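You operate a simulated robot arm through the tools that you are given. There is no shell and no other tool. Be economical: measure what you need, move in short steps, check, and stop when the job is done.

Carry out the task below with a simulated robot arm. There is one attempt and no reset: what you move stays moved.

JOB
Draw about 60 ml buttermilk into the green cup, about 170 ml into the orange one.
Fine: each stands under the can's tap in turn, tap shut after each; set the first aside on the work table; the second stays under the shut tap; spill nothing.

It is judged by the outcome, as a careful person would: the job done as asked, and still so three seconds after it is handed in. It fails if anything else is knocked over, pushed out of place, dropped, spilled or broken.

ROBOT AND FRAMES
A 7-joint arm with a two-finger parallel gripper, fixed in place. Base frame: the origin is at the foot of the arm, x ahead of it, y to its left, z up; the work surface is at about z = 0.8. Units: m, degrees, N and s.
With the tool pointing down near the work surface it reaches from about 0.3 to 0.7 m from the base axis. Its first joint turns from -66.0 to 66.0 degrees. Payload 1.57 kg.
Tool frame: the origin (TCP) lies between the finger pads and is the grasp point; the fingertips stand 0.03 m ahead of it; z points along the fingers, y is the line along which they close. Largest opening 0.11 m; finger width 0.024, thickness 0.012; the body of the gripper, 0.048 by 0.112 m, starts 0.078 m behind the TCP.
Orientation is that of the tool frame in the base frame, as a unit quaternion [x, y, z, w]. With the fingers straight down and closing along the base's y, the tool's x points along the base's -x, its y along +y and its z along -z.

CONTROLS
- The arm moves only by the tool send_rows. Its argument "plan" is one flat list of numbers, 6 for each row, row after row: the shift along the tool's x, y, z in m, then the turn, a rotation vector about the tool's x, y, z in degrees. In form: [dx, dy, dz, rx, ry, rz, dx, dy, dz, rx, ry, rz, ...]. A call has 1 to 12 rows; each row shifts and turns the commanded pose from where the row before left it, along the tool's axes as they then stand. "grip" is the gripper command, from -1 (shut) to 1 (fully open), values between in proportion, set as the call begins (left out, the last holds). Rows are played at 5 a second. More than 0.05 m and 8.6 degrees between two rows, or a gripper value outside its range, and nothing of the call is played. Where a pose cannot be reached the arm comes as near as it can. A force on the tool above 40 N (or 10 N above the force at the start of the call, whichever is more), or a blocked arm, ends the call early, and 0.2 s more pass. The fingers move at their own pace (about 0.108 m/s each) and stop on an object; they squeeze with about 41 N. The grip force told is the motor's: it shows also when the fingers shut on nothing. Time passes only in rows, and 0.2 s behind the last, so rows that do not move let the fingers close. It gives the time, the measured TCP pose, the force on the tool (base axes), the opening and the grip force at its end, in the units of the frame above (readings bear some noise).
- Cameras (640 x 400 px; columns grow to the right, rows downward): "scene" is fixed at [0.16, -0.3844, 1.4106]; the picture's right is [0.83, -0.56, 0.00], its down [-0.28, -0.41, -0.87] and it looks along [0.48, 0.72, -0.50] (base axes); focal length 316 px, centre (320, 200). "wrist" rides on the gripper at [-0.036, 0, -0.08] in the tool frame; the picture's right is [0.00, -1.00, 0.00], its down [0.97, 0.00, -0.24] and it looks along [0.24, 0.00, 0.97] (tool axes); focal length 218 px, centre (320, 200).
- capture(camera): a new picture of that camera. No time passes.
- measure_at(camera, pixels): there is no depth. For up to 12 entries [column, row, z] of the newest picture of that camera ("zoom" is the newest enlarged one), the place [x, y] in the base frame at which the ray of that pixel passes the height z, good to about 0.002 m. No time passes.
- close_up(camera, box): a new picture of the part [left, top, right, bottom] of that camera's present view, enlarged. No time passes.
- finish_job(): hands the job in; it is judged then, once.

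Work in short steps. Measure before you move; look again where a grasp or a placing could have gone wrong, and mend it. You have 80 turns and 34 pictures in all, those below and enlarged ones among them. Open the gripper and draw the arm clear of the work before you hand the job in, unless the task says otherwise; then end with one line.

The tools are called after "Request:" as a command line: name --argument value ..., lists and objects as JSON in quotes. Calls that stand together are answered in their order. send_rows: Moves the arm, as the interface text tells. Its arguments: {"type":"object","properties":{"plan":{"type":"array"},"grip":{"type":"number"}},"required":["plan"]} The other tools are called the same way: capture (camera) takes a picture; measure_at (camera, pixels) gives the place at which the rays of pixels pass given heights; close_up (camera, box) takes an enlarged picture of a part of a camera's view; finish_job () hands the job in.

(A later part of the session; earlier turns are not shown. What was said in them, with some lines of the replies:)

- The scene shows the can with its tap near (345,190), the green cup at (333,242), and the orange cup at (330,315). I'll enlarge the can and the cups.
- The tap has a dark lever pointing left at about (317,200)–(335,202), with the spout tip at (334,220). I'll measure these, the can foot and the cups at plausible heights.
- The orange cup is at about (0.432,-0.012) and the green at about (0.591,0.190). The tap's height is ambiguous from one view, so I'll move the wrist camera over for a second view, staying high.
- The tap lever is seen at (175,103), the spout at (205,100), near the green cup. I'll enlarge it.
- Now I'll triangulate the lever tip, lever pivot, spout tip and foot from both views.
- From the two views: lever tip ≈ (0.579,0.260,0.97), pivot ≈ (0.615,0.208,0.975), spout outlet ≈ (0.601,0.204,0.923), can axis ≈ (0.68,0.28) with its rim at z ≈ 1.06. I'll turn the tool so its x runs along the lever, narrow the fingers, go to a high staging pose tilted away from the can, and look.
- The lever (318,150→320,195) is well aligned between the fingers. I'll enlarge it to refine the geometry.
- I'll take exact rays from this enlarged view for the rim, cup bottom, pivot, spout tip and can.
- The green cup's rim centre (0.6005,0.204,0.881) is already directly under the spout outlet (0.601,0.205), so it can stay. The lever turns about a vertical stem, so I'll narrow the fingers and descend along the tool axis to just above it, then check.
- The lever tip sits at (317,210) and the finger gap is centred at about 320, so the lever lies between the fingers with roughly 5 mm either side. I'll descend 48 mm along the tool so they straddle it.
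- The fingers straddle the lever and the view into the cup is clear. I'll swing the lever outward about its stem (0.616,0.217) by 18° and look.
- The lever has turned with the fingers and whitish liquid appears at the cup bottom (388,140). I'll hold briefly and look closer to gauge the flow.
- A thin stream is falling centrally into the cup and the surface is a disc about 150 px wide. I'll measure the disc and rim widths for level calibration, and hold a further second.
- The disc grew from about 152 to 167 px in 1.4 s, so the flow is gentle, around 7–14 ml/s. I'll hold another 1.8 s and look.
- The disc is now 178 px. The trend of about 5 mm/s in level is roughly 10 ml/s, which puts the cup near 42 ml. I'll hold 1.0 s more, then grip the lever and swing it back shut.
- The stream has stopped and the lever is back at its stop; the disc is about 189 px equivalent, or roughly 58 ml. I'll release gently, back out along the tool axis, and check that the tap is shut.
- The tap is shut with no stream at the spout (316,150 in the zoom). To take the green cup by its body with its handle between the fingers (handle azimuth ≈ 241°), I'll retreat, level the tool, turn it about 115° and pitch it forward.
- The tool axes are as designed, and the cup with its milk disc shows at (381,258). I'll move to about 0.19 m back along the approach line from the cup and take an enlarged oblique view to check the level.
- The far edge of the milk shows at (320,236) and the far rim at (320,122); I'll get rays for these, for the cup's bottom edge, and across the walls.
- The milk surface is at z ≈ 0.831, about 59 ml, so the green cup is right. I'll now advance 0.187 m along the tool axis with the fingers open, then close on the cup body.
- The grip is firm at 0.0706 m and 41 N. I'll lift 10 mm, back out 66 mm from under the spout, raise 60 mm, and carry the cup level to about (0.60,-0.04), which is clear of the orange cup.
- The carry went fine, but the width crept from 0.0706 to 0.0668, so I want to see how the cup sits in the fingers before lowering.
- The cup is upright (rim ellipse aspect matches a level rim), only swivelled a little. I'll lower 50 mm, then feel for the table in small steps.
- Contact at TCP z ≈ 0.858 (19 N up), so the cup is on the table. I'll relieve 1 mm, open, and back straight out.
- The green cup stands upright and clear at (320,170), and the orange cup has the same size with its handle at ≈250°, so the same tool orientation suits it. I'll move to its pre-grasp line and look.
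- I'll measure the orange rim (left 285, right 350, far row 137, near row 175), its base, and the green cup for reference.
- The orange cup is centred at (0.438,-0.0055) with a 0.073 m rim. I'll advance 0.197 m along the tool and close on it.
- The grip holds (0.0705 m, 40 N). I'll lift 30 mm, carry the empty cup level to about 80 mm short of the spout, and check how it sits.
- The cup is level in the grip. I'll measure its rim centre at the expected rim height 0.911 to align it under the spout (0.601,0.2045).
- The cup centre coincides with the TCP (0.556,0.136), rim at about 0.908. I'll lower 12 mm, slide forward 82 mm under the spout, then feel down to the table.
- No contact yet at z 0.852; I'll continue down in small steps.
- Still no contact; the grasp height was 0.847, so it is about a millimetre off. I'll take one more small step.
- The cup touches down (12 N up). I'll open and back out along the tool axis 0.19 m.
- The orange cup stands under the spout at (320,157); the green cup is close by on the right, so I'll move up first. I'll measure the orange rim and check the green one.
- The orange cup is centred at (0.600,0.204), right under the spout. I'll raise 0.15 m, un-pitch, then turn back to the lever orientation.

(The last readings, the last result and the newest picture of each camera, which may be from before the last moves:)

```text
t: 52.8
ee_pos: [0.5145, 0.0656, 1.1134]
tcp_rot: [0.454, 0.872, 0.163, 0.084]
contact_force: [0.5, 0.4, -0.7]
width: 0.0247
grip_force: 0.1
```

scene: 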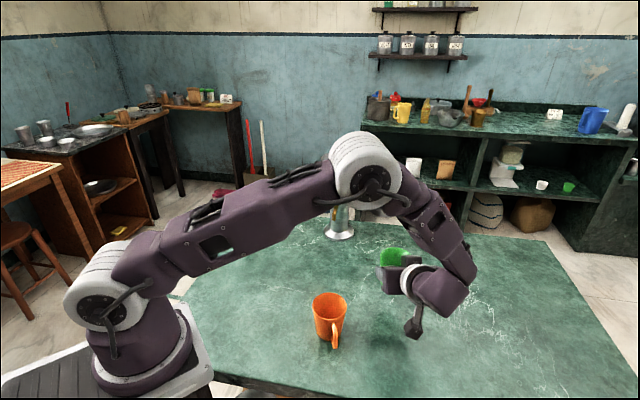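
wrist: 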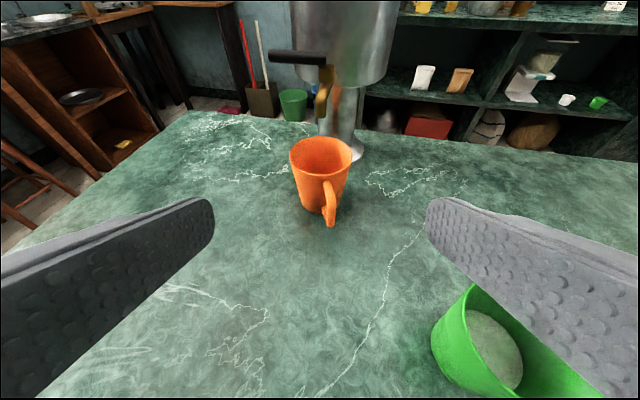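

The orientation matches the earlier lever grasp. I'll travel at height to the line of the earlier engaged pose (0.5794,0.2498,0.9892), stopping 60 mm back, then descend slowly.

Request:
send_rows --plan '[0.0284, 0.0259, 0, 0, 0, 0, 0.0284, 0.0259, 0, 0, 0, 0, 0.0284, 0.0259, 0, 0, 0, 0, 0.0284, 0.026, 0, 0, 0, 0, 0, 0, 0.038, 0, 0, 0, 0, 0, 0.038, 0, 0, 0, 0, 0, 0.037, 0, 0, 0, 0, 0, 0, 0, 0, 0]'

Request:
close_up --camera "wrist" --box '[240, 80, 440, 240]'

```text
t: 54.6
ee_pos: [0.5626, 0.2382, 1.0418]
tcp_rot: [0.454, 0.872, 0.162, 0.084]
contact_force: [0.1, -0.2, 0.1]
width: 0.0249
grip_force: 0.1
```

```text
2.50 times, centred on (340, 160) of wrist
```

zoom: 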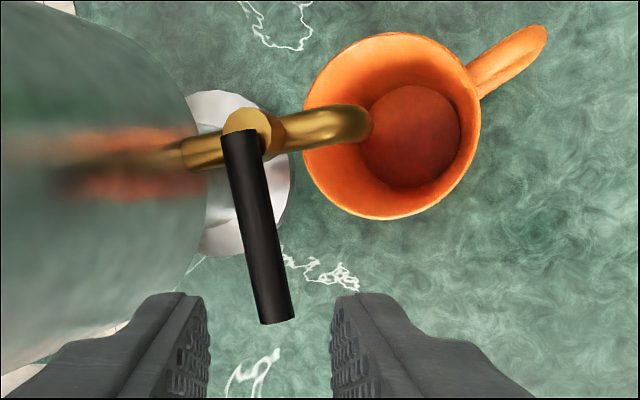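

The lever tip sits centrally in the slot (zoom 278 against a slot centre of 270), the cup is empty, and the tap is shut. I'll descend 56 mm, then open by the same 18° and hold. At ~10.4 ml/s I'll stop around 110 ml to check.

Request:
send_rows --plan '[0, 0, 0.02, 0, 0, 0, 0, 0, 0.016, 0, 0, 0, 0, 0, 0.012, 0, 0, 0, 0, 0, 0.008, 0, 0, 0]'

Request:
send_rows --plan '[-0.0014, -0.0046, -0.0018, 0, 2.15, -5.6, -0.0014, -0.0046, -0.0018, 0, 2.15, -5.6, -0.0014, -0.0046, -0.0018, 0, 2.15, -5.6]'

Request:
send_rows --plan '[0, 0, 0, 0, 0, 0, 0, 0, 0, 0, 0, 0, 0, 0, 0, 0, 0, 0, 0, 0, 0, 0, 0, 0, 0, 0, 0, 0, 0, 0, 0, 0, 0, 0, 0, 0, 0, 0, 0, 0, 0, 0, 0, 0, 0, 0, 0, 0, 0, 0, 0, 0, 0, 0, 0, 0, 0, 0, 0, 0, 0, 0, 0, 0, 0, 0, 0, 0, 0, 0, 0, 0]'

Request:
send_rows --plan '[0, 0, 0, 0, 0, 0, 0, 0, 0, 0, 0, 0, 0, 0, 0, 0, 0, 0, 0, 0, 0, 0, 0, 0, 0, 0, 0, 0, 0, 0, 0, 0, 0, 0, 0, 0, 0, 0, 0, 0, 0, 0, 0, 0, 0, 0, 0, 0, 0, 0, 0, 0, 0, 0, 0, 0, 0, 0, 0, 0, 0, 0, 0, 0, 0, 0, 0, 0, 0, 0, 0, 0]'

Request:
close_up --camera "wrist" --box '[300, 70, 460, 190]'

```text
t: 55.6
ee_pos: [0.5779, 0.2492, 0.9899]
tcp_rot: [0.454, 0.872, 0.162, 0.084]
contact_force: [-0.2, -0.3, 0.3]
width: 0.0247
grip_force: 0.1
```

```text
t: 56.4
ee_pos: [0.5701, 0.2364, 0.9911]
tcp_rot: [0.312, 0.933, 0.173, 0.058]
contact_force: [-0.4, -0.5, 0.7]
width: 0.0248
grip_force: 0.1
```

```text
t: 59.0
ee_pos: [0.57, 0.236, 0.9917]
tcp_rot: [0.312, 0.933, 0.173, 0.058]
contact_force: [-0.7, -0.2, 0.4]
width: 0.0251
grip_force: 0.1
```

```text
t: 61.6
ee_pos: [0.5695, 0.2371, 0.9911]
tcp_rot: [0.312, 0.932, 0.173, 0.058]
contact_force: [0.4, 0.7, 0.0]
width: 0.0247
grip_force: 0.1
```

```text
3.33 times, centred on (380, 130) of wrist
```

zoom: 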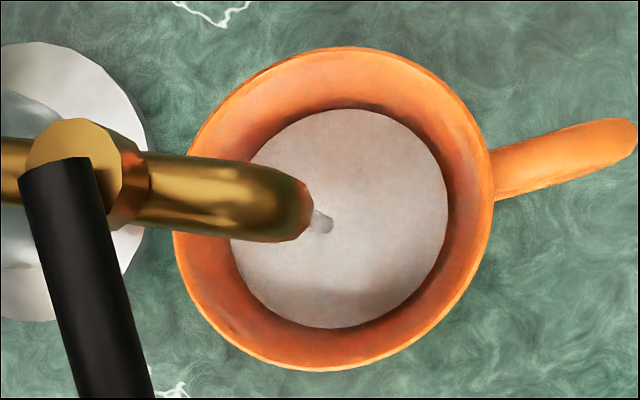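

The disc is now 219 px against a 318 px rim. The perspective model puts the level 33 mm below the rim, about 104 ml (the same model gives 58 ml for the green cup), so the flow is ~19 ml/s this time. I'll hold 2.6 s more and then grip and shut at once, for about 167–170 ml.

Request:
send_rows --plan '[0, 0, 0, 0, 0, 0, 0, 0, 0, 0, 0, 0, 0, 0, 0, 0, 0, 0, 0, 0, 0, 0, 0, 0, 0, 0, 0, 0, 0, 0, 0, 0, 0, 0, 0, 0, 0, 0, 0, 0, 0, 0, 0, 0, 0, 0, 0, 0, 0, 0, 0, 0, 0, 0, 0, 0, 0, 0, 0, 0, 0, 0, 0, 0, 0, 0, 0, 0, 0, 0, 0, 0]'

Request:
send_rows --plan '[0.0009, 0.0047, 0.0018, 0, -2.15, 5.6, 0.0009, 0.0047, 0.0018, 0, -2.15, 5.6, 0.0009, 0.0047, 0.0018, 0, -2.15, 5.6, 0.0005, 0.0025, 0.001, 0, -1.0, 2.7]' --grip -0.9

Request:
close_up --camera "wrist" --box '[270, 70, 470, 250]'

```text
t: 64.2
ee_pos: [0.5705, 0.2369, 0.9916]
tcp_rot: [0.312, 0.933, 0.173, 0.058]
contact_force: [-1.2, 0.3, -0.4]
width: 0.025
grip_force: 0.1
```

```text
t: 65.2
ee_pos: [0.5783, 0.2526, 0.9917]
tcp_rot: [0.476, 0.861, 0.16, 0.086]
contact_force: [-9.0, 15.0, -1.2]
width: 0.0141
grip_force: 30.1
```

```text
2.22 times, centred on (370, 160) of wrist
```

zoom: 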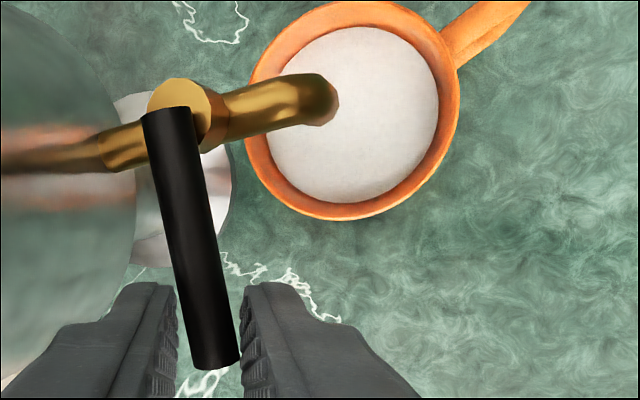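

The disc/rim ratio of ~0.80 gives a level about 13–14 mm below the rim, roughly 165 ml, in line with the timing. The stream is gone, so I'll release, back out and rise clear.

Request:
send_rows --plan '[-0.0003, -0.002, -0.0006, 0, 0, 0, 0, 0, -0.015, 0, 0, 0, 0, 0, -0.03, 0, 0, 0, 0, 0, -0.03, 0, 0, 0, 0, 0, -0.04, 0, 0, 0, 0, 0, -0.04, 0, 0, 0, 0, 0, -0.04, 0, 0, 0, 0, 0, 0, 0, 0, 0]' --grip -0.6

Request:
send_rows --plan '[0, -0.03, 0, 0, 0, 0, 0, -0.04, -0.02, 0, 0, 0, 0, -0.04, -0.02, 0, 0, 0, 0, 0, 0, 0, 0, 0, 0, 0, 0, 0, 0, 0]' --grip 1

Request:
close_up --camera "scene" --box '[280, 170, 460, 290]'

```text
t: 67.0
ee_pos: [0.5177, 0.2109, 1.1747]
tcp_rot: [0.476, 0.86, 0.16, 0.088]
contact_force: [0.0, -0.3, 0.2]
width: 0.0219
grip_force: 0.0
```

```text
t: 68.2
ee_pos: [0.4206, 0.149, 1.1708]
tcp_rot: [0.476, 0.861, 0.158, 0.087]
contact_force: [0.4, 0.0, 0.6]
width: 0.1101
grip_force: 0.0
```

```text
3.33 times, centred on (370, 230) of scene
```

zoom: 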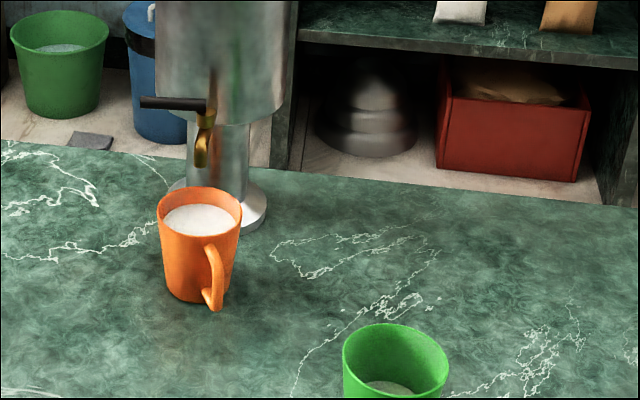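

The tap is shut, nothing is spilled, and both cups stand upright. I'll do one last level check from the far milk edge in this picture.

Request:
measure_at --camera "zoom" --pixels '[[202, 204, 0.86], [202, 204, 0.865], [202, 204, 0.87], [202, 188, 0.881], [200, 233, 0.881]]'

```text
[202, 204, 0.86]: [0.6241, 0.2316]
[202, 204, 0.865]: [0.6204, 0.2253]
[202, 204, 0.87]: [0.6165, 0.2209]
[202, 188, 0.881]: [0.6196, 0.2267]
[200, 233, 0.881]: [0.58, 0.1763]
```

The milk surface is at z ≈ 0.866, about 162–165 ml, close to the 170 asked. The green cup is set aside with about 59 ml, the tap is shut and the arm is clear, so I'm handing it in.

Request:
finish_job

```text
The job is handed in.
```

Job handed in: by my estimate the green cup holds about 59 ml and stands aside on the work table, and the orange cup holds about 165 ml under the shut tap. I saw no spills.
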